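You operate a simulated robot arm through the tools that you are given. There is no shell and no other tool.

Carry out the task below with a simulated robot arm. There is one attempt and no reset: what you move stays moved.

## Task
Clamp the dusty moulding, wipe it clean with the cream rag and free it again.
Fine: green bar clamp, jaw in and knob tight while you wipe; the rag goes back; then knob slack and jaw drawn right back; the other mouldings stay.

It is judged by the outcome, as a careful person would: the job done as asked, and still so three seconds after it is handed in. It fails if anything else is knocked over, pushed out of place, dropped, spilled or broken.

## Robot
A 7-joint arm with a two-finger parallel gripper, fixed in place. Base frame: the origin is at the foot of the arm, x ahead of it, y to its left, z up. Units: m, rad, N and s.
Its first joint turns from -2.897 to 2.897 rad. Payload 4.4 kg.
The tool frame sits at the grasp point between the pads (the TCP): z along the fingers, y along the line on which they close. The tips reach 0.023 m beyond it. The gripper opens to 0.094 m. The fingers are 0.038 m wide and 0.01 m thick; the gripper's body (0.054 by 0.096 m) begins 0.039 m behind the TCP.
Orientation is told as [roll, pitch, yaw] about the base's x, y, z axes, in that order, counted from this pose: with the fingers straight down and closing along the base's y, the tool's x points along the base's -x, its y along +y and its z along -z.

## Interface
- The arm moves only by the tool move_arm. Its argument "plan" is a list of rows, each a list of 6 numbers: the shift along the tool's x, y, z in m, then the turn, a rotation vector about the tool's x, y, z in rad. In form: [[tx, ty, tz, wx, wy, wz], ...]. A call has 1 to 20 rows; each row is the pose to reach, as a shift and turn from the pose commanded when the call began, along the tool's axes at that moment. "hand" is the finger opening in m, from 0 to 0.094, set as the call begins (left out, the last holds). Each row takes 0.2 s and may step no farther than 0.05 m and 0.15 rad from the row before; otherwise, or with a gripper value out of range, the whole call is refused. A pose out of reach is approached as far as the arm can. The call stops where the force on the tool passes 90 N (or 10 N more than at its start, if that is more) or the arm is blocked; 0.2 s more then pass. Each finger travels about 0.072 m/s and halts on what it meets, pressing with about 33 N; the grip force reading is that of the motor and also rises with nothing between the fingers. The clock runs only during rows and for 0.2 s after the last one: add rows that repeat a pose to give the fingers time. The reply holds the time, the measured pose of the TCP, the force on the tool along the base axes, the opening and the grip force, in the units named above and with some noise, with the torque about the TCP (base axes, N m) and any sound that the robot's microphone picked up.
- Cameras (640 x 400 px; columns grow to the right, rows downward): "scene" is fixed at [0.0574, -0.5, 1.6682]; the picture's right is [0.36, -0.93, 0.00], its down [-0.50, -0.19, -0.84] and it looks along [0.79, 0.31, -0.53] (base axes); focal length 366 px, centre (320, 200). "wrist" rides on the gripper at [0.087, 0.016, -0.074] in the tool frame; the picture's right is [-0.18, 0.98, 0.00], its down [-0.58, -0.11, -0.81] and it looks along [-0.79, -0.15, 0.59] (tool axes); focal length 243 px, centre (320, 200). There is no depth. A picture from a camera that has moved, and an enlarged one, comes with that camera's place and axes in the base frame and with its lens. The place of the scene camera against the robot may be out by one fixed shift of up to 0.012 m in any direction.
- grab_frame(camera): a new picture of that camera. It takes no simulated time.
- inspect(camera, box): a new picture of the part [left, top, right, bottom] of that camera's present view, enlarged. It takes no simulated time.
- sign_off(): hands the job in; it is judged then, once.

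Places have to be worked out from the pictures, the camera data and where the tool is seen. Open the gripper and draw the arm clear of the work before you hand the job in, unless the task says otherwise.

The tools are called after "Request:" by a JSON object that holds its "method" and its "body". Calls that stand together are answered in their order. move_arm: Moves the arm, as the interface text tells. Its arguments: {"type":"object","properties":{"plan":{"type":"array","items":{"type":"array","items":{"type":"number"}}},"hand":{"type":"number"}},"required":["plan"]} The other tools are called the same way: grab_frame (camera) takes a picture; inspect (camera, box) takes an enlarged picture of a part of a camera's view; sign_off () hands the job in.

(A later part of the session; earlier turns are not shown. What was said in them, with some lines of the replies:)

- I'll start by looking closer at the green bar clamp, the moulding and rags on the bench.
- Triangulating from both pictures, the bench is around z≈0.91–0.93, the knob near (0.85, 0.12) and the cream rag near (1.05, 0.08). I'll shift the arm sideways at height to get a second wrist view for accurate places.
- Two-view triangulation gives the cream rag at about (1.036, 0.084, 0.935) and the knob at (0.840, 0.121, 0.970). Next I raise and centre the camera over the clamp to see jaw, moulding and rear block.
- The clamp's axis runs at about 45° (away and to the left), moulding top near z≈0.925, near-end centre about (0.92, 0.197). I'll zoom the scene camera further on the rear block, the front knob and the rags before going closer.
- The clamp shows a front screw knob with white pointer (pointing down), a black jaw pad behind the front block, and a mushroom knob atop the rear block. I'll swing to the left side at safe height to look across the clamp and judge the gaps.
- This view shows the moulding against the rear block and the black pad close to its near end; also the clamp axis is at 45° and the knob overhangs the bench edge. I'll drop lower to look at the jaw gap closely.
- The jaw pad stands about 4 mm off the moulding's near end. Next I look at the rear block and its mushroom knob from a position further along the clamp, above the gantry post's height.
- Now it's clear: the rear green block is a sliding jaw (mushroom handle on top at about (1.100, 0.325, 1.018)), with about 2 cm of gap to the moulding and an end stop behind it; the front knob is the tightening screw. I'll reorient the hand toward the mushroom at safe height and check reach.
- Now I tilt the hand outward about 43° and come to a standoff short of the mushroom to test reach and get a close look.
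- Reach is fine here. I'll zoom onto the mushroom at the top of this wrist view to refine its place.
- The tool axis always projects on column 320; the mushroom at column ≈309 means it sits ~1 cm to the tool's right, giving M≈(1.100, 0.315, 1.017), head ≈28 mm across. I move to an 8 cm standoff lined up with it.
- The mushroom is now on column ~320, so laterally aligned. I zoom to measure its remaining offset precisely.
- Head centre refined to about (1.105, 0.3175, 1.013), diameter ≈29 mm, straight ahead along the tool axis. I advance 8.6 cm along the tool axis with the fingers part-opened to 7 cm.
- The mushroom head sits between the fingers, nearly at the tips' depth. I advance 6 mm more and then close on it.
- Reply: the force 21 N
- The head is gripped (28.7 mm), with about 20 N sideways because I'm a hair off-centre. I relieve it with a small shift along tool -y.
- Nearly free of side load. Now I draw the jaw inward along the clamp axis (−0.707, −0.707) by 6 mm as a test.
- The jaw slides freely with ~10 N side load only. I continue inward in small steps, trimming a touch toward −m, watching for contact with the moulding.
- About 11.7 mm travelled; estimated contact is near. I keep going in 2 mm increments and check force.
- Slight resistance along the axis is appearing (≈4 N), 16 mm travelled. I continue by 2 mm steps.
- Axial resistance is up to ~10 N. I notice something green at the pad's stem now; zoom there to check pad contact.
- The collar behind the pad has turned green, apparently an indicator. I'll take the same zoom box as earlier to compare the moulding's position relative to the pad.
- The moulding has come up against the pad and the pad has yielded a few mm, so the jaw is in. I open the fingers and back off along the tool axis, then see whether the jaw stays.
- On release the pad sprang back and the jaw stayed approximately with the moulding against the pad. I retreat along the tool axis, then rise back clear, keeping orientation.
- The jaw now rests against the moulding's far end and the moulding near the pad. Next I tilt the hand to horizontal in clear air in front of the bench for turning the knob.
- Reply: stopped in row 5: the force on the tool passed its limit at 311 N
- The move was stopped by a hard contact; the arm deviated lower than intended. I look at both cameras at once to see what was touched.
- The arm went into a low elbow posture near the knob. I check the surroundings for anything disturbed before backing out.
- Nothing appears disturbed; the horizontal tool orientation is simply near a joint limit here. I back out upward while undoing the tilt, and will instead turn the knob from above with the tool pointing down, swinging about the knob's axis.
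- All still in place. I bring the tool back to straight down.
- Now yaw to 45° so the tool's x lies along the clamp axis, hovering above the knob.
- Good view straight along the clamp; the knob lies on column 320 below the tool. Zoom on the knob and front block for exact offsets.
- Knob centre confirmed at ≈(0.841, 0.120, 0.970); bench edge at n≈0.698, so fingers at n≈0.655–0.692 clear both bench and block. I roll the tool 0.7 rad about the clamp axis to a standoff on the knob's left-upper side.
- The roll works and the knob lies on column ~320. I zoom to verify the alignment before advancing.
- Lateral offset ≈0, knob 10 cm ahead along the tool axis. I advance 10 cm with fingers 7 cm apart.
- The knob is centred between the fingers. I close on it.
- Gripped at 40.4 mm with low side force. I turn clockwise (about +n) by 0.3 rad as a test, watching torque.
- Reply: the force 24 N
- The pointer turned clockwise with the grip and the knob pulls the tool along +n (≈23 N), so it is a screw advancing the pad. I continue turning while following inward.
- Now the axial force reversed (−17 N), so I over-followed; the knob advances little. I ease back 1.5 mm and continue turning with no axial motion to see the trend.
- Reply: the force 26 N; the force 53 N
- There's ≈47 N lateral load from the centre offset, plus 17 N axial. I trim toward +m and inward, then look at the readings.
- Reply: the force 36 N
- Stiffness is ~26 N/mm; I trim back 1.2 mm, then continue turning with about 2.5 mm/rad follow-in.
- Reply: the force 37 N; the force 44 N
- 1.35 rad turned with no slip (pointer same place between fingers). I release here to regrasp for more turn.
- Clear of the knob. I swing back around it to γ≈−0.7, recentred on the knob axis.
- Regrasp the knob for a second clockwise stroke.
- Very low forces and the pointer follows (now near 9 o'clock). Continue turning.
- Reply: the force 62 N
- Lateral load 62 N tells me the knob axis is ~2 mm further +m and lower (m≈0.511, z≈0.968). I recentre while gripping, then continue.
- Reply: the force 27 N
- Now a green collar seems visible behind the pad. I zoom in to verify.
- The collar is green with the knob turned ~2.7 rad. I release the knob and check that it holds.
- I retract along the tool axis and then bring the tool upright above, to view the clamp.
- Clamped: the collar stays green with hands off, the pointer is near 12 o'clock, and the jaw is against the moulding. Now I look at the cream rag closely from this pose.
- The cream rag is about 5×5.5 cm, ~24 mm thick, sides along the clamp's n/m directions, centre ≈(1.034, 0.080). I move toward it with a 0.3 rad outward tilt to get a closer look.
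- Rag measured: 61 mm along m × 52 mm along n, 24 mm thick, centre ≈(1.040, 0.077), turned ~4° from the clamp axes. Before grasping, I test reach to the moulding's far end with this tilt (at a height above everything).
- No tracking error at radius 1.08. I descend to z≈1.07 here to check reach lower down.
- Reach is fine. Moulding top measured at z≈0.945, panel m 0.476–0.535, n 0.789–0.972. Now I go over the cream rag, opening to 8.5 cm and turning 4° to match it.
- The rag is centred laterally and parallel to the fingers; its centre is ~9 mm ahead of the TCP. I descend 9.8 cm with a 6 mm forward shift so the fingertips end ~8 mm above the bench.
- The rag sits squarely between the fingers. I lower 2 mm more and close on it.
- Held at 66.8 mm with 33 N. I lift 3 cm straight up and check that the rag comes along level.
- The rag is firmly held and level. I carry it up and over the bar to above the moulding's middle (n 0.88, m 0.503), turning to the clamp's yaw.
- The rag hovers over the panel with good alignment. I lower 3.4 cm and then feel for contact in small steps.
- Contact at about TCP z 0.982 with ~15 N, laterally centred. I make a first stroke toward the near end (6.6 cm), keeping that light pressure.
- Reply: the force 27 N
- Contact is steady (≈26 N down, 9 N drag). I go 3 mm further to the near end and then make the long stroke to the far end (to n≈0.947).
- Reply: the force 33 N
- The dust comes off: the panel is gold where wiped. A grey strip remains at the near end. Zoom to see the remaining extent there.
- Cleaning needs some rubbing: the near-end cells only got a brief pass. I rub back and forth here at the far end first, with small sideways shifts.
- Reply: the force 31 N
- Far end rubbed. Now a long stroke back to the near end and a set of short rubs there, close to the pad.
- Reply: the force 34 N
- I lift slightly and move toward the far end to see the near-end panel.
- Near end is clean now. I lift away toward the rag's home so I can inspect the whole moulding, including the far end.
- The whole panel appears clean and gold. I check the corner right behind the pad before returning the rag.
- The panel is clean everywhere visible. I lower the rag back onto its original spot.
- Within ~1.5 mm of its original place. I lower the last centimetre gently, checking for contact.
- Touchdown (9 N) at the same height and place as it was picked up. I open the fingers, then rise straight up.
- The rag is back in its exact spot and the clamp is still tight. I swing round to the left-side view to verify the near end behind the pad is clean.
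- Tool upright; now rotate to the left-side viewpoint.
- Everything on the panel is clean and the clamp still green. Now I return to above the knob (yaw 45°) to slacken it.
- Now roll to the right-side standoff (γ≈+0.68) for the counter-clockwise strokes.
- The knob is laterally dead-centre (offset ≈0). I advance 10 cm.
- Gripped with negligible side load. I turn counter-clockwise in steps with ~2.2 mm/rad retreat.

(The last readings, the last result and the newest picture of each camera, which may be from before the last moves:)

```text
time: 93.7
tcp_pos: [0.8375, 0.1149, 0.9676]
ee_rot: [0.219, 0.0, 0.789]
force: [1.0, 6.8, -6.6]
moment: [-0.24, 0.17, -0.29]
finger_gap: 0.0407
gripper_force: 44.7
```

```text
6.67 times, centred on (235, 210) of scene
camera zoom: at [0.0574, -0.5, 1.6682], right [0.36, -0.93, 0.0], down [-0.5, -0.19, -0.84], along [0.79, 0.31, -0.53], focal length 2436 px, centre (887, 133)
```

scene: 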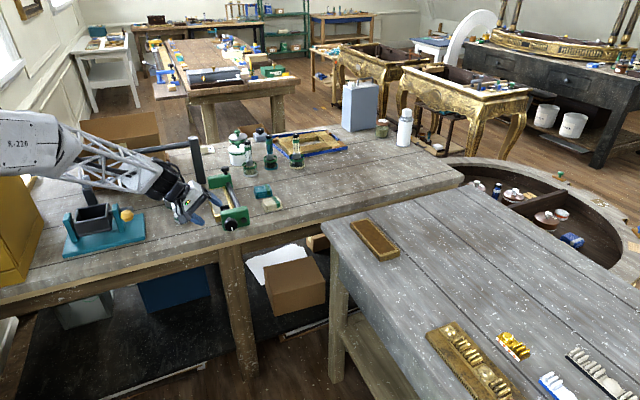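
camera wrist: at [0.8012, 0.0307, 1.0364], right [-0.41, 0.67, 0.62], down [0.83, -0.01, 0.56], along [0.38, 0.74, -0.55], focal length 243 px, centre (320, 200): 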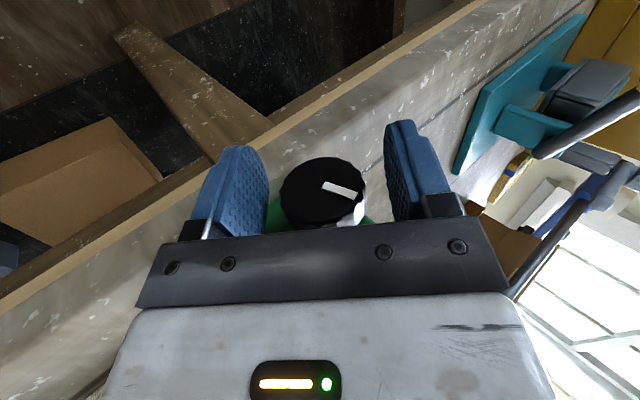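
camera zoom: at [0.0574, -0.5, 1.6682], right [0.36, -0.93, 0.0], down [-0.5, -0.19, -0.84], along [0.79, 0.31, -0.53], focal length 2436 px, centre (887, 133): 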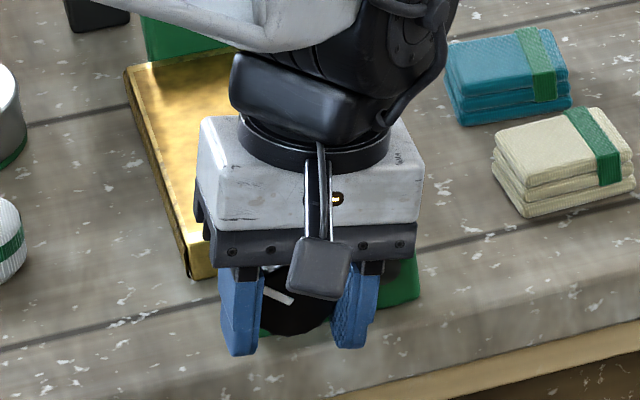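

Turning nicely with low forces. Continue counter-clockwise.

Request:
{"method": "move_arm", "body": {"plan": [[0.0002, 0, 0, 0.1, 0, 0], [0.0004, 0, 0, 0.2, 0, 0], [0.0007, 0, 0, 0.3, 0, 0], [0.0009, 0, 0, 0.4, 0, 0], [0.001, 0, 0, 0.46, 0, 0], [0.001, 0, 0, 0.46, 0, 0]]}}

Request:
{"method": "move_arm", "body": {"plan": [[0.0002, 0, 0, 0.1, 0, 0], [0.0004, 0, 0, 0.2, 0, 0], [0.0007, 0, 0, 0.3, 0, 0], [0.0009, 0, 0, 0.4, 0, 0], [0.001, 0, 0, 0.46, 0, 0], [0.001, 0, 0, 0.46, 0, 0]]}}

Request:
{"method": "inspect", "body": {"camera": "scene", "box": [200, 180, 270, 240]}}

```text
time: 95.1
tcp_pos: [0.8372, 0.1151, 0.9682]
ee_rot: [-0.239, 0.001, 0.786]
force: [0.4, 8.3, -9.0]
moment: [0.19, -0.25, -0.16]
finger_gap: 0.0412
gripper_force: 45.3
```

```text
time: 96.5
tcp_pos: [0.8351, 0.1145, 0.9681]
ee_rot: [-0.699, 0.0, 0.788]
force: [-0.6, 16.9, -14.5]
moment: [0.38, -0.43, 0.32]
finger_gap: 0.0411
gripper_force: 44.7
```

```text
6.67 times, centred on (235, 210) of scene
camera zoom: at [0.0574, -0.5, 1.6682], right [0.36, -0.93, 0.0], down [-0.5, -0.19, -0.84], along [0.79, 0.31, -0.53], focal length 2436 px, centre (887, 133)
```

zoom: 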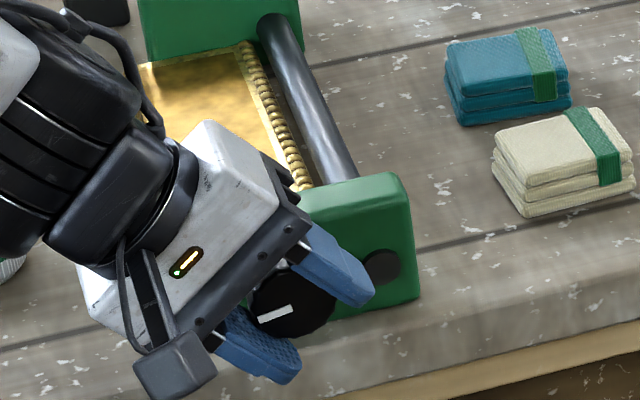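

Half way back (1.38 rad). Release and swing round to the right side again for the second stroke.

Request:
{"method": "move_arm", "body": {"plan": [[0, 0, 0, 0, 0, 0], [0, 0, 0, 0, 0, 0], [0, 0, 0, 0, 0, 0]], "hand": 0.065}}

Request:
{"method": "move_arm", "body": {"plan": [[0, 0, 0, -0.138, 0, 0], [0, 0, 0, -0.276, 0, 0], [0, 0, 0, -0.414, 0, 0], [0, 0, 0, -0.552, 0, 0], [0, 0, 0, -0.69, 0, 0], [0, 0, 0, -0.828, 0, 0], [0, 0, 0, -0.966, 0, 0], [0, 0, 0, -1.104, 0, 0], [0, 0, 0, -1.242, 0, 0], [0, 0, 0, -1.38, 0, 0], [0, 0, 0, -1.38, 0, 0]]}}

Request:
{"method": "grab_frame", "body": {"camera": "wrist"}}

Request:
{"method": "inspect", "body": {"camera": "scene", "box": [200, 180, 270, 240]}}

```text
time: 97.3
tcp_pos: [0.836, 0.1144, 0.9688]
ee_rot: [-0.698, -0.001, 0.786]
force: [-0.6, 0.5, 0.6]
moment: [0.03, -0.03, 0.0]
finger_gap: 0.065
gripper_force: 0.1
```

```text
time: 99.7
tcp_pos: [0.8344, 0.1151, 0.9687]
ee_rot: [0.683, -0.001, 0.786]
force: [0.2, 0.0, -0.5]
moment: [0.0, 0.0, -0.04]
finger_gap: 0.065
gripper_force: 0.0
```

```text
taken
camera wrist: at [0.7993, 0.0286, 1.0367], right [-0.41, 0.67, 0.62], down [0.83, -0.01, 0.56], along [0.38, 0.74, -0.55], focal length 243 px, centre (320, 200)
```

wrist: 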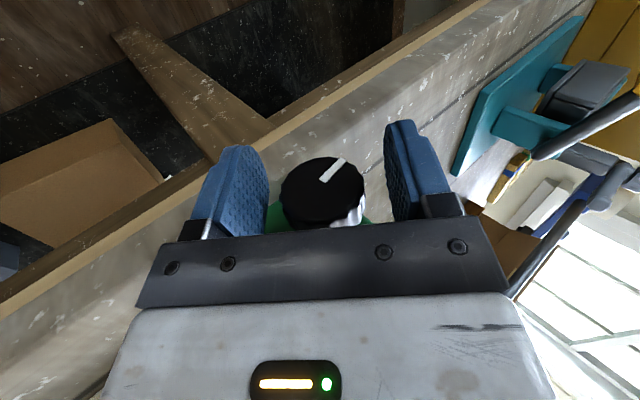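

```text
6.67 times, centred on (235, 210) of scene
camera zoom: at [0.0574, -0.5, 1.6682], right [0.36, -0.93, 0.0], down [-0.5, -0.19, -0.84], along [0.79, 0.31, -0.53], focal length 2436 px, centre (887, 133)
```

zoom: 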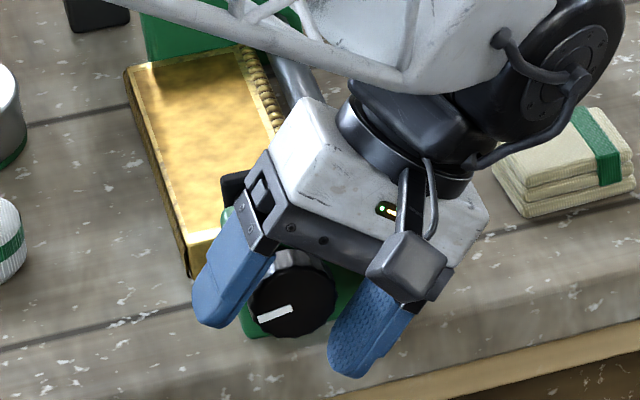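

Now the second counter-clockwise stroke: grip and turn.

Request:
{"method": "move_arm", "body": {"plan": [[0, 0, 0, 0, 0, 0], [0, 0, 0, 0, 0, 0], [0, 0, 0, 0, 0, 0], [0, 0, 0, 0, 0, 0]], "hand": 0.025}}

Request:
{"method": "move_arm", "body": {"plan": [[0.0002, 0, 0, 0.1, 0, 0], [0.0004, 0, 0, 0.2, 0, 0], [0.0007, 0, 0, 0.3, 0, 0], [0.0009, 0, 0, 0.4, 0, 0], [0.001, 0, 0, 0.46, 0, 0], [0.001, 0, 0, 0.46, 0, 0]]}}

Request:
{"method": "move_arm", "body": {"plan": [[0.0002, 0, 0, 0.1, 0, 0], [0.0004, 0, 0, 0.2, 0, 0], [0.0007, 0, 0, 0.3, 0, 0], [0.0009, 0, 0, 0.4, 0, 0], [0.001, 0, 0, 0.46, 0, 0], [0.001, 0, 0, 0.46, 0, 0]]}}

Request:
{"method": "inspect", "body": {"camera": "scene", "box": [200, 180, 270, 240]}}

```text
time: 100.7
tcp_pos: [0.8352, 0.1137, 0.9688]
ee_rot: [0.681, 0.0, 0.787]
force: [9.1, -6.0, -7.5]
moment: [0.0, -0.02, -0.22]
finger_gap: 0.0403
gripper_force: 45.4
```

```text
time: 102.1
tcp_pos: [0.8351, 0.1145, 0.9682]
ee_rot: [0.22, 0.001, 0.789]
force: [23.4, -12.5, -13.2]
moment: [0.08, -0.06, -0.2]
finger_gap: 0.0399
gripper_force: 45.1
```

```text
time: 103.5
tcp_pos: [0.834, 0.1128, 0.9678]
ee_rot: [-0.239, 0.001, 0.785]
force: [17.6, -3.9, -15.9]
moment: [-0.12, 0.06, -0.12]
finger_gap: 0.0404
gripper_force: 44.8
```

```text
6.67 times, centred on (235, 210) of scene
camera zoom: at [0.0574, -0.5, 1.6682], right [0.36, -0.93, 0.0], down [-0.5, -0.19, -0.84], along [0.79, 0.31, -0.53], focal length 2436 px, centre (887, 133)
```

zoom: 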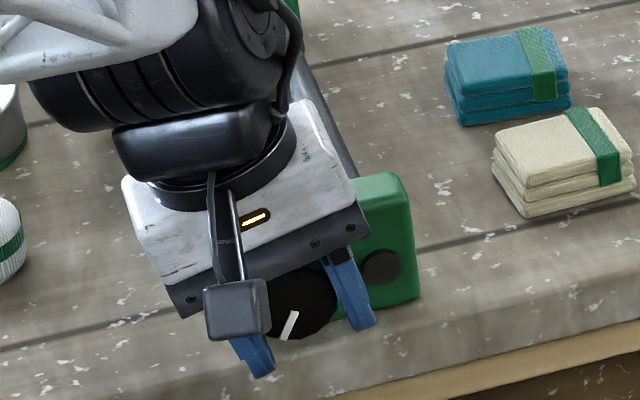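

Pointer approaching 6 o'clock. Final part of the stroke.

Request:
{"method": "move_arm", "body": {"plan": [[0.0001, 0, 0, 0.1, 0, 0], [0.0003, 0, 0, 0.2, 0, 0], [0.0005, 0, 0, 0.3, 0, 0], [0.0006, 0, 0, 0.4, 0, 0], [0.0007, 0, 0, 0.46, 0, 0], [0.0007, 0, 0, 0.46, 0, 0]]}}

Request:
{"method": "inspect", "body": {"camera": "scene", "box": [200, 180, 270, 240]}}

Request:
{"method": "grab_frame", "body": {"camera": "wrist"}}

```text
time: 104.9
tcp_pos: [0.8333, 0.1128, 0.9685]
ee_rot: [-0.699, 0.001, 0.789]
force: [-1.2, 10.2, -14.6]
moment: [0.3, -0.34, 0.63]
finger_gap: 0.0401
gripper_force: 44.9
```

```text
6.67 times, centred on (235, 210) of scene
camera zoom: at [0.0574, -0.5, 1.6682], right [0.36, -0.93, 0.0], down [-0.5, -0.19, -0.84], along [0.79, 0.31, -0.53], focal length 2436 px, centre (887, 133)
```

zoom: 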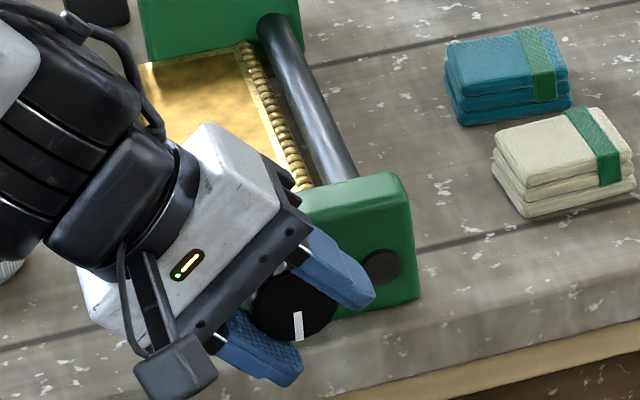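

```text
taken
camera wrist: at [0.7301, 0.0938, 1.0152], right [-0.4, 0.66, -0.63], down [0.1, 0.72, 0.69], along [0.91, 0.21, -0.36], focal length 243 px, centre (320, 200)
```

wrist: 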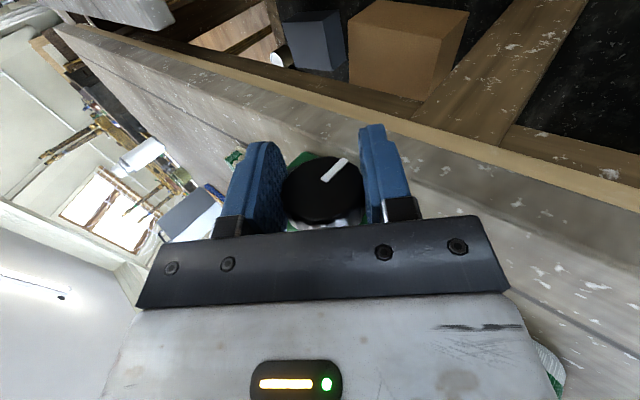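

The pointer is back at its starting direction (down). I test whether this is the slack stop by nudging 0.12 rad further, watching torque.

Request:
{"method": "move_arm", "body": {"plan": [[0, 0, 0, 0.06, 0, 0], [0.0001, 0, 0, 0.12, 0, 0], [0.0001, 0, 0, 0.12, 0, 0]]}}

Request:
{"method": "inspect", "body": {"camera": "scene", "box": [200, 180, 270, 240]}}

Request:
{"method": "grab_frame", "body": {"camera": "wrist"}}

```text
time: 105.7
tcp_pos: [0.8327, 0.1125, 0.9691]
ee_rot: [-0.819, 0.001, 0.786]
force: [-7.3, 13.8, -17.4]
moment: [0.43, 0.54, 0.08]
finger_gap: 0.04
gripper_force: 44.9
```

```text
6.67 times, centred on (235, 210) of scene
camera zoom: at [0.0574, -0.5, 1.6682], right [0.36, -0.93, 0.0], down [-0.5, -0.19, -0.84], along [0.79, 0.31, -0.53], focal length 2436 px, centre (887, 133)
```

zoom: 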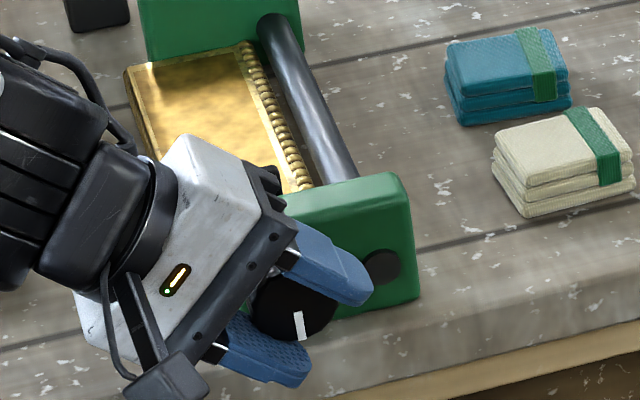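

```text
taken
camera wrist: at [0.7264, 0.0973, 1.0074], right [-0.35, 0.6, -0.72], down [0.05, 0.78, 0.63], along [0.94, 0.19, -0.3], focal length 243 px, centre (320, 200)
```

wrist: 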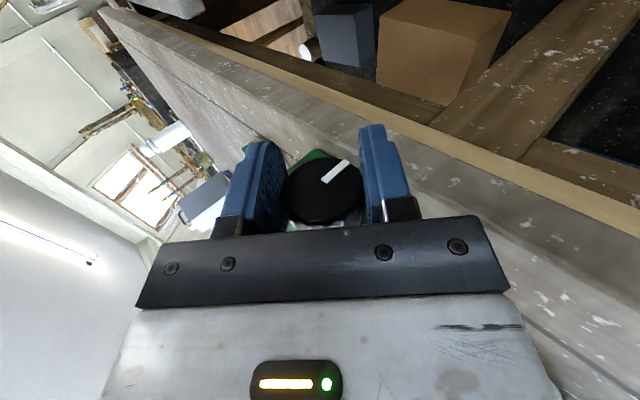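

Torque rose to ~0.7 N·m and the pointer didn't move further, so the knob is at its slack stop. I release and retract along the tool axis.

Request:
{"method": "move_arm", "body": {"plan": [[0, 0, 0, 0, 0, 0], [0, 0, 0, 0, 0, 0], [0, 0, 0, 0, 0, 0]], "hand": 0.07}}

Request:
{"method": "move_arm", "body": {"plan": [[0, 0, -0.03, 0, 0, 0], [0, 0, -0.06, 0, 0, 0], [0, 0, -0.09, 0, 0, 0], [0, -0.015, -0.12, -0.137, 0, 0], [0, -0.03, -0.14, -0.273, 0, 0], [0, -0.045, -0.16, -0.41, 0, 0], [0, -0.06, -0.18, -0.547, 0, 0], [0, -0.075, -0.19, -0.683, 0, 0], [0, -0.09, -0.2, -0.82, 0, 0], [0, -0.09, -0.2, -0.82, 0, 0]]}}

Request:
{"method": "inspect", "body": {"camera": "scene", "box": [185, 155, 265, 235]}}

Request:
{"method": "grab_frame", "body": {"camera": "wrist"}}

```text
time: 106.5
tcp_pos: [0.8336, 0.1118, 0.9692]
ee_rot: [-0.818, 0.0, 0.787]
force: [-0.4, 0.3, 0.1]
moment: [-0.01, 0.0, 0.0]
finger_gap: 0.0701
gripper_force: 0.1
```

```text
time: 108.7
tcp_pos: [0.7744, 0.1711, 1.1715]
ee_rot: [0.001, 0.002, 0.786]
force: [0.2, 0.6, -0.8]
moment: [0.02, 0.01, -0.03]
finger_gap: 0.0698
gripper_force: 0.0
```

```text
5.00 times, centred on (225, 195) of scene
camera zoom: at [0.0574, -0.5, 1.6682], right [0.36, -0.93, 0.0], down [-0.5, -0.19, -0.84], along [0.79, 0.31, -0.53], focal length 1827 px, centre (795, 225)
```

zoom: 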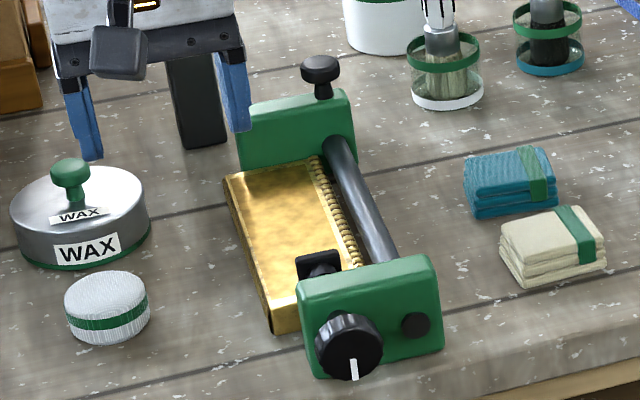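

```text
taken
camera wrist: at [0.7019, 0.1216, 1.2459], right [-0.57, 0.82, 0.0], down [0.49, 0.33, 0.81], along [0.66, 0.46, -0.59], focal length 243 px, centre (320, 200)
```

wrist: 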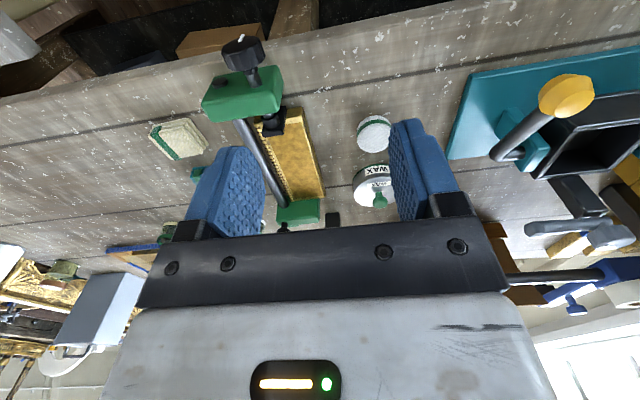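

Knob slack (collar black again). Now I go for the mushroom handle to draw the jaw right back; first the same intermediate pose as before.

Request:
{"method": "move_arm", "body": {"plan": [[-0.0277, 0, -0.0248, 0, 0, 0.124], [-0.0554, 0.0001, -0.0497, 0, 0, 0.248], [-0.083, 0.0001, -0.0745, 0, 0, 0.372], [-0.1107, 0.0002, -0.0993, 0, 0, 0.496], [-0.1107, 0.0002, -0.0993, 0, 0, 0.496]]}}

Request:
{"method": "move_arm", "body": {"plan": [[-0.022, 0, 0.018, 0, -0.125, 0], [-0.045, 0.001, 0.037, 0, -0.25, 0], [-0.067, 0.001, 0.055, 0, -0.375, 0], [-0.089, 0.002, 0.073, 0, -0.5, 0], [-0.112, 0.002, 0.092, 0, -0.625, 0], [-0.134, 0.002, 0.11, 0, -0.75, 0], [-0.134, 0.002, 0.11, 0, -0.75, 0]]}}

Request:
{"method": "inspect", "body": {"camera": "wrist", "box": [260, 0, 380, 80]}}

```text
time: 109.9
tcp_pos: [0.8518, 0.2504, 1.2688]
ee_rot: [0.0, 0.0, 0.29]
force: [0.4, 1.1, -0.4]
moment: [-0.02, 0.01, 0.02]
finger_gap: 0.07
gripper_force: 0.0
```

```text
time: 111.5
tcp_pos: [0.9793, 0.291, 1.1607]
ee_rot: [0.002, -0.749, 0.292]
force: [-0.5, -0.3, 0.0]
moment: [-0.01, -0.04, 0.0]
finger_gap: 0.07
gripper_force: 0.0
```

```text
5.00 times, centred on (320, 40) of wrist
camera zoom: at [0.866, 0.2738, 1.156], right [-0.15, 0.98, 0.13], down [-0.09, -0.14, 0.99], along [0.98, 0.14, 0.11], focal length 1213 px, centre (320, 1000)
```

zoom: 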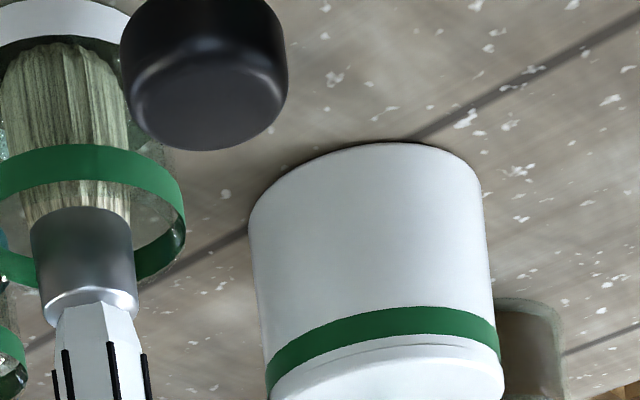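

The mushroom sits ~16 mm inward of its first position. I go to an aligned standoff for it.

Request:
{"method": "move_arm", "body": {"plan": [[0.0065, -0.0063, 0.0289, 0, 0, 0], [0.0131, -0.0125, 0.0579, 0, 0, 0], [0.0196, -0.0188, 0.0868, 0, 0, 0], [0.0196, -0.0188, 0.0868, 0, 0, 0]]}}

Request:
{"method": "inspect", "body": {"camera": "wrist", "box": [270, 20, 370, 110]}}

```text
time: 112.5
tcp_pos: [1.027, 0.2834, 1.0821]
ee_rot: [0.001, -0.749, 0.292]
force: [0.2, 0.1, 0.0]
moment: [0.01, -0.01, -0.04]
finger_gap: 0.07
gripper_force: 0.1
```

```text
4.44 times, centred on (320, 65) of wrist
camera zoom: at [0.9143, 0.2678, 1.0786], right [-0.15, 0.98, 0.13], down [-0.09, -0.14, 0.99], along [0.98, 0.14, 0.11], focal length 1078 px, centre (320, 800)
```

zoom: 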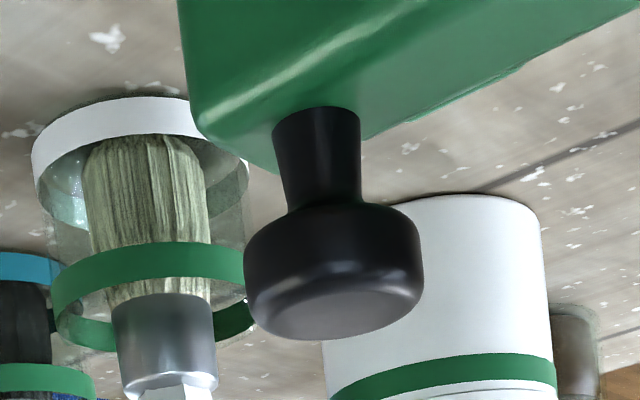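

Head is 9.6 cm ahead, 1.7 mm to tool +y. I advance 8.1 cm with that trim and close on it.

Request:
{"method": "move_arm", "body": {"plan": [[0, 0.0015, 0.02, 0, 0, 0], [0, 0.0015, 0.04, 0, 0, 0], [0, 0.0015, 0.06, 0, 0, 0], [0, 0.0015, 0.072, 0, 0, 0], [0, 0.0015, 0.081, 0, 0, 0], [0, 0.0015, 0.081, 0, 0, 0]]}}

Request:
{"method": "grab_frame", "body": {"camera": "wrist"}}

```text
time: 113.9
tcp_pos: [1.08, 0.3028, 1.0244]
ee_rot: [0.003, -0.75, 0.29]
force: [0.4, 0.1, -0.7]
moment: [0.0, -0.01, -0.03]
finger_gap: 0.0699
gripper_force: 0.1
```

```text
taken
camera wrist: at [0.9665, 0.2858, 1.0193], right [-0.15, 0.98, 0.13], down [-0.09, -0.14, 0.99], along [0.98, 0.14, 0.11], focal length 243 px, centre (320, 200)
```

wrist: 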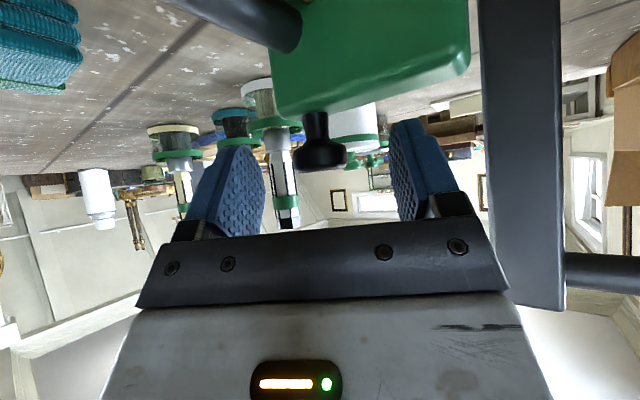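

Request:
{"method": "move_arm", "body": {"plan": [[0, 0, 0.002, 0, 0, 0], [0, 0, 0.002, 0, 0, 0], [0, 0, 0.002, 0, 0, 0], [0, 0, 0.002, 0, 0, 0], [0, 0, 0.002, 0, 0, 0]], "hand": 0.01}}

```text
time: 115.1
tcp_pos: [1.0812, 0.3039, 1.0218]
ee_rot: [0.003, -0.749, 0.289]
force: [15.6, -16.0, -1.7]
moment: [-0.23, -0.17, -0.32]
finger_gap: 0.0286
gripper_force: 45.0
```

Gripped (28.6 mm). I push the jaw back along +n in steps, trimming the side load.

Request:
{"method": "move_arm", "body": {"plan": [[-0.0013, -0.001, 0.0012, 0, 0, 0], [-0.0026, -0.0001, 0.0024, 0, 0, 0], [-0.0038, 0.0009, 0.0036, 0, 0, 0], [-0.0051, 0.0018, 0.0048, 0, 0, 0], [-0.0051, 0.0018, 0.0048, 0, 0, 0]]}}

Request:
{"method": "move_arm", "body": {"plan": [[-0.0013, 0.001, 0.0012, 0, 0, 0], [-0.0026, 0.0019, 0.0024, 0, 0, 0], [-0.0038, 0.0029, 0.0036, 0, 0, 0], [-0.0051, 0.0038, 0.0048, 0, 0, 0], [-0.0051, 0.0038, 0.0048, 0, 0, 0]]}}

Request:
{"method": "inspect", "body": {"camera": "scene", "box": [185, 155, 265, 235]}}

```text
time: 116.3
tcp_pos: [1.0881, 0.3069, 1.0224]
ee_rot: [0.003, -0.748, 0.292]
force: [-5.7, 6.0, -0.6]
moment: [0.04, 0.29, 0.18]
finger_gap: 0.0287
gripper_force: 45.3
```

```text
time: 117.5
tcp_pos: [1.0929, 0.3138, 1.0226]
ee_rot: [0.003, -0.75, 0.291]
force: [-37.6, 3.6, 5.0]
moment: [0.02, 0.59, 0.35]
finger_gap: 0.0289
gripper_force: 45.4
```

```text
5.00 times, centred on (225, 195) of scene
camera zoom: at [0.0574, -0.5, 1.6682], right [0.36, -0.93, 0.0], down [-0.5, -0.19, -0.84], along [0.79, 0.31, -0.53], focal length 1827 px, centre (795, 225)
```

zoom: 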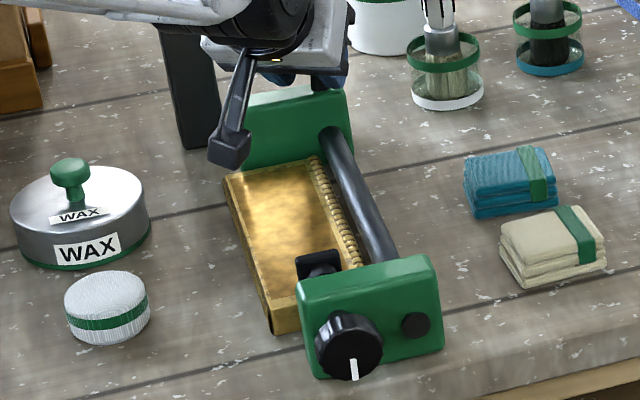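

Resistance (~24 N axial) shows the jaw meeting its end stop, at the same place it started. I press 1.5 mm more with side trim to seat it fully.

Request:
{"method": "move_arm", "body": {"plan": [[-0.0003, 0.0008, 0.0003, 0, 0, 0], [-0.0007, 0.0016, 0.0006, 0, 0, 0], [-0.0007, 0.0016, 0.0006, 0, 0, 0]]}}

Request:
{"method": "grab_frame", "body": {"camera": "wrist"}}

```text
time: 118.3
tcp_pos: [1.0929, 0.3138, 1.0228]
ee_rot: [0.003, -0.75, 0.292]
force: [-31.4, -17.6, 1.4]
moment: [-0.27, 0.55, -0.09]
finger_gap: 0.0289
gripper_force: 45.0
```

```text
taken
camera wrist: at [0.9799, 0.2965, 1.018], right [-0.15, 0.98, 0.13], down [-0.09, -0.14, 0.99], along [0.98, 0.14, 0.11], focal length 243 px, centre (320, 200)
```

wrist: 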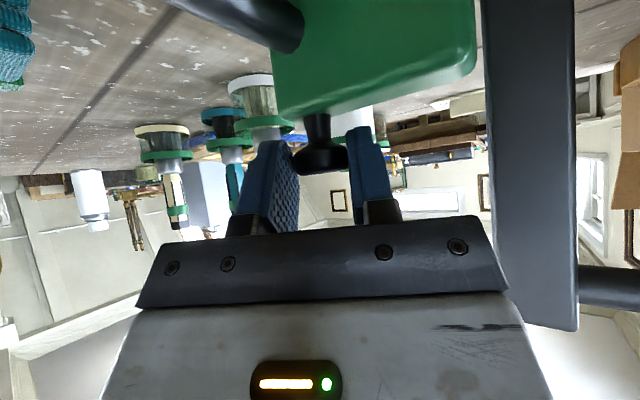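

The jaw doesn't move further: it is right back on its stop. I open the fingers and retreat along the tool axis, then up and away.

Request:
{"method": "move_arm", "body": {"plan": [[0, 0, 0, 0, 0, 0], [0, 0, 0, 0, 0, 0], [0, 0, 0, 0, 0, 0]], "hand": 0.07}}

Request:
{"method": "move_arm", "body": {"plan": [[0, 0, -0.03, 0, 0, 0], [0, 0, -0.06, 0, 0, 0], [0, 0, -0.09, 0, 0, 0], [0.0129, -0.0177, -0.1276, 0, 0, 0], [0.0258, -0.0354, -0.1652, 0, 0, 0], [0.0387, -0.0531, -0.2029, 0, 0, 0], [0.0516, -0.0708, -0.2405, 0, 0, 0], [0.0516, -0.0708, -0.2405, 0, 0, 0]]}}

Request:
{"method": "inspect", "body": {"camera": "scene", "box": [185, 155, 265, 235]}}

```text
time: 119.1
tcp_pos: [1.0944, 0.315, 1.0228]
ee_rot: [0.002, -0.75, 0.292]
force: [0.1, 0.0, 0.4]
moment: [0.01, 0.02, 0.01]
finger_gap: 0.07
gripper_force: 0.1
```

```text
time: 120.9
tcp_pos: [0.9196, 0.1891, 1.1627]
ee_rot: [0.0, -0.748, 0.291]
force: [0.3, 1.2, 0.5]
moment: [-0.02, -0.01, -0.01]
finger_gap: 0.0698
gripper_force: 0.0
```

```text
5.00 times, centred on (225, 195) of scene
camera zoom: at [0.0574, -0.5, 1.6682], right [0.36, -0.93, 0.0], down [-0.5, -0.19, -0.84], along [0.79, 0.31, -0.53], focal length 1827 px, centre (795, 225)
```

zoom: 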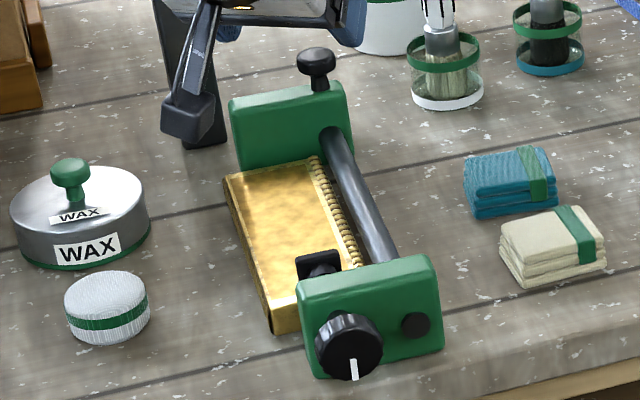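

Jaw is back, knob slack, rag in place. I straighten the tool and draw the arm clear, then verify the whole scene.

Request:
{"method": "move_arm", "body": {"plan": [[0.0154, 0.0122, -0.0343, 0, 0.125, 0], [0.0307, 0.0244, -0.0685, 0, 0.249, 0], [0.0461, 0.0366, -0.1028, 0, 0.374, 0], [0.0614, 0.0488, -0.1371, 0, 0.499, 0], [0.0768, 0.061, -0.1713, 0, 0.623, 0], [0.0921, 0.0732, -0.2056, 0, 0.748, 0], [0.0921, 0.0732, -0.2056, 0, 0.748, 0]], "hand": 0.09}}

Request:
{"method": "grab_frame", "body": {"camera": "scene"}}

Request:
{"method": "grab_frame", "body": {"camera": "wrist"}}

Request:
{"method": "inspect", "body": {"camera": "scene", "box": [150, 120, 310, 240]}}

```text
time: 122.5
tcp_pos: [0.7002, 0.199, 1.2518]
ee_rot: [-0.001, 0.001, 0.291]
force: [-1.0, 0.1, -0.6]
moment: [0.0, 0.01, 0.02]
finger_gap: 0.0898
gripper_force: 0.0
```

```text
taken
```

scene: 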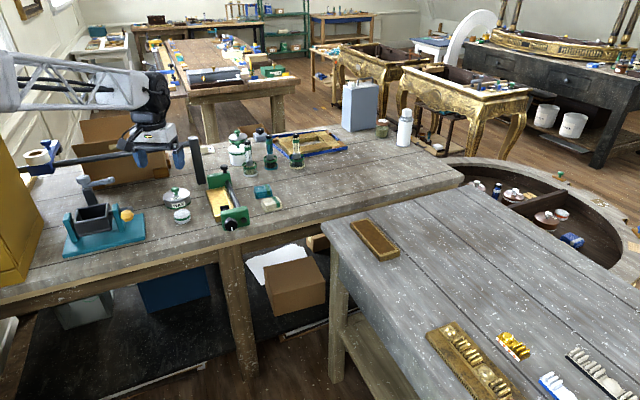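

```text
taken
camera wrist: at [0.6128, 0.1899, 1.3266], right [-0.11, 0.99, 0.0], down [0.59, 0.06, 0.81], along [0.8, 0.09, -0.59], focal length 243 px, centre (320, 200)
```

wrist: 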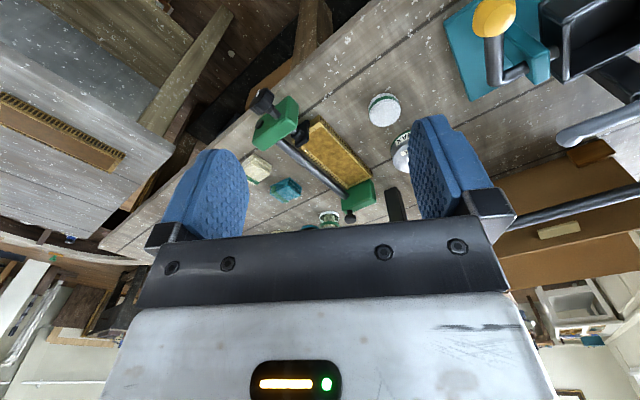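

```text
3.33 times, centred on (230, 180) of scene
camera zoom: at [0.0574, -0.5, 1.6682], right [0.36, -0.93, 0.0], down [-0.5, -0.19, -0.84], along [0.79, 0.31, -0.53], focal length 1218 px, centre (620, 267)
```

zoom: 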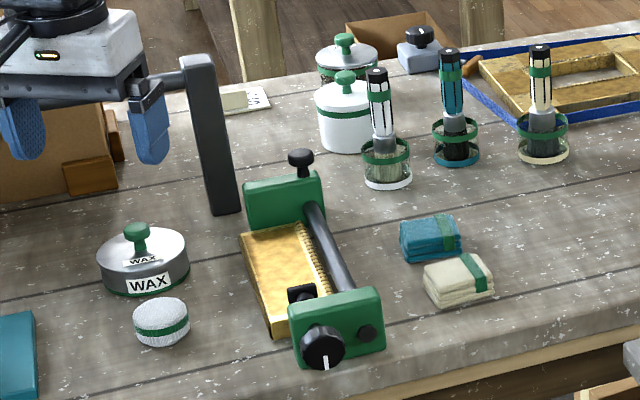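

Everything matches the starting layout, with the moulding clean. I double-check the vise area on the left and the near table mouldings against the initial pictures, plus a final jaw/end-stop look.

Request:
{"method": "inspect", "body": {"camera": "scene", "box": [40, 120, 200, 240]}}

Request:
{"method": "inspect", "body": {"camera": "scene", "box": [185, 155, 235, 195]}}

Request:
{"method": "inspect", "body": {"camera": "scene", "box": [320, 200, 640, 400]}}

Request:
{"method": "inspect", "body": {"camera": "scene", "box": [215, 190, 265, 235]}}

```text
3.33 times, centred on (120, 180) of scene
camera zoom: at [0.0574, -0.5, 1.6682], right [0.36, -0.93, 0.0], down [-0.5, -0.19, -0.84], along [0.79, 0.31, -0.53], focal length 1218 px, centre (987, 267)
```

zoom: 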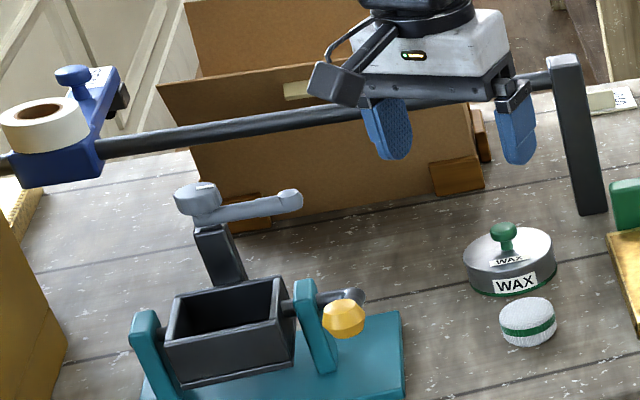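

```text
10.00 times, centred on (210, 175) of scene
camera zoom: at [0.0574, -0.5, 1.6682], right [0.36, -0.93, 0.0], down [-0.5, -0.19, -0.84], along [0.79, 0.31, -0.53], focal length 3655 px, centre (1420, 450)
```

zoom: 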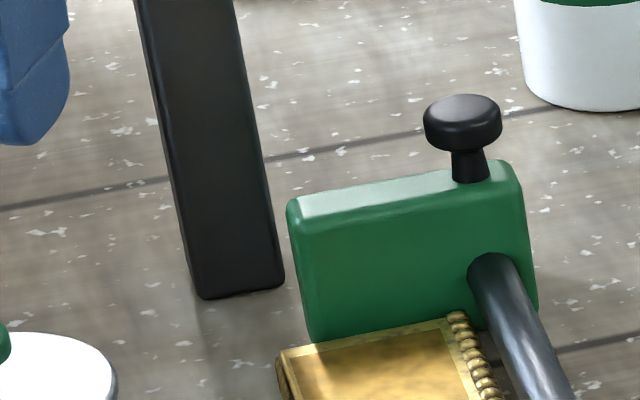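

```text
2.00 times, centred on (480, 300) of scene
camera zoom: at [0.0574, -0.5, 1.6682], right [0.36, -0.93, 0.0], down [-0.5, -0.19, -0.84], along [0.79, 0.31, -0.53], focal length 731 px, centre (0, 0)
```

zoom: 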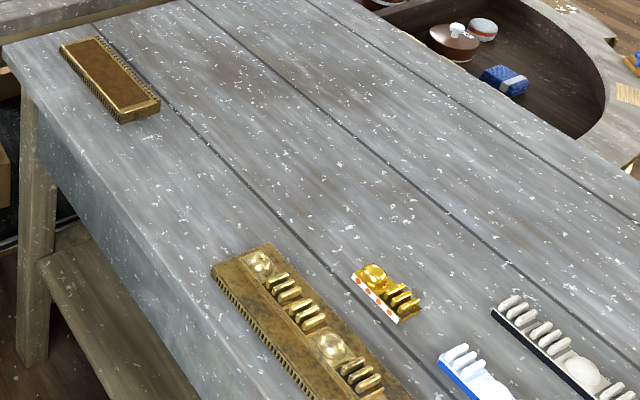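

```text
8.89 times, centred on (240, 212) of scene
camera zoom: at [0.0574, -0.5, 1.6682], right [0.36, -0.93, 0.0], down [-0.5, -0.19, -0.84], along [0.79, 0.31, -0.53], focal length 3249 px, centre (1031, 89)
```

zoom: 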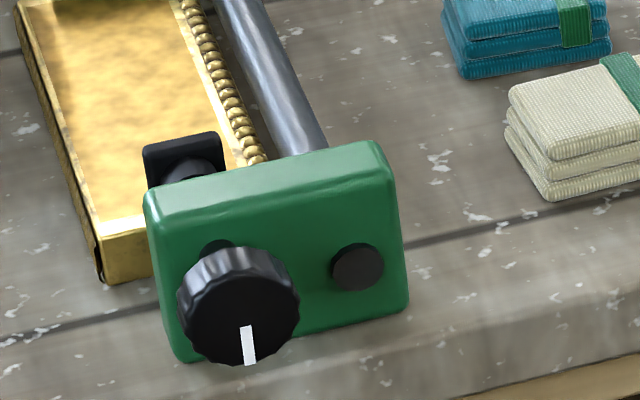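

Jaw and knob pixels match their starting positions exactly (jaw on its stop, knob slack). The rag is in its spot, the vise and other mouldings are untouched, the moulding is clean and free, and the arm is clear with the gripper open. I hand the job in.

Request:
{"method": "sign_off", "body": {}}

```text
The job is handed in.
```

The dusty moulding is wiped clean and free again, and the job is handed in. Here is what I did and what I saw at the end:

- **Clamping:** I slid the rear jaw in against the moulding and tightened the front knob until the collar behind the pad turned green. The collar was still green in every check I made until I slackened the knob.
- **Wiping:** I wiped the whole panel with the cream rag, with extra rubbing at both ends. No grey dust was left in any view, including right up against the pad.
- **Rag:** It is back in its original spot, lined up with the first pictures.
- **Freeing:** The knob is back at its slack stop with its pointer down as it started. The jaw is drawn back hard against its end stop, at its starting position.
- **Everything else:** The other mouldings, the vise, the teal rag and the jars look unmoved against the first pictures. The arm is clear with the gripper open.

- **Hard contact:** Early on, a move toward the knob stopped at 311 N when the arm could not hold a horizontal grip there. I saw nothing displaced or damaged afterwards, and I turned the knob from above instead.
- **Moulding shifted slightly:** It sits roughly 5 mm closer to the front pad than it began, from being pressed up against it.
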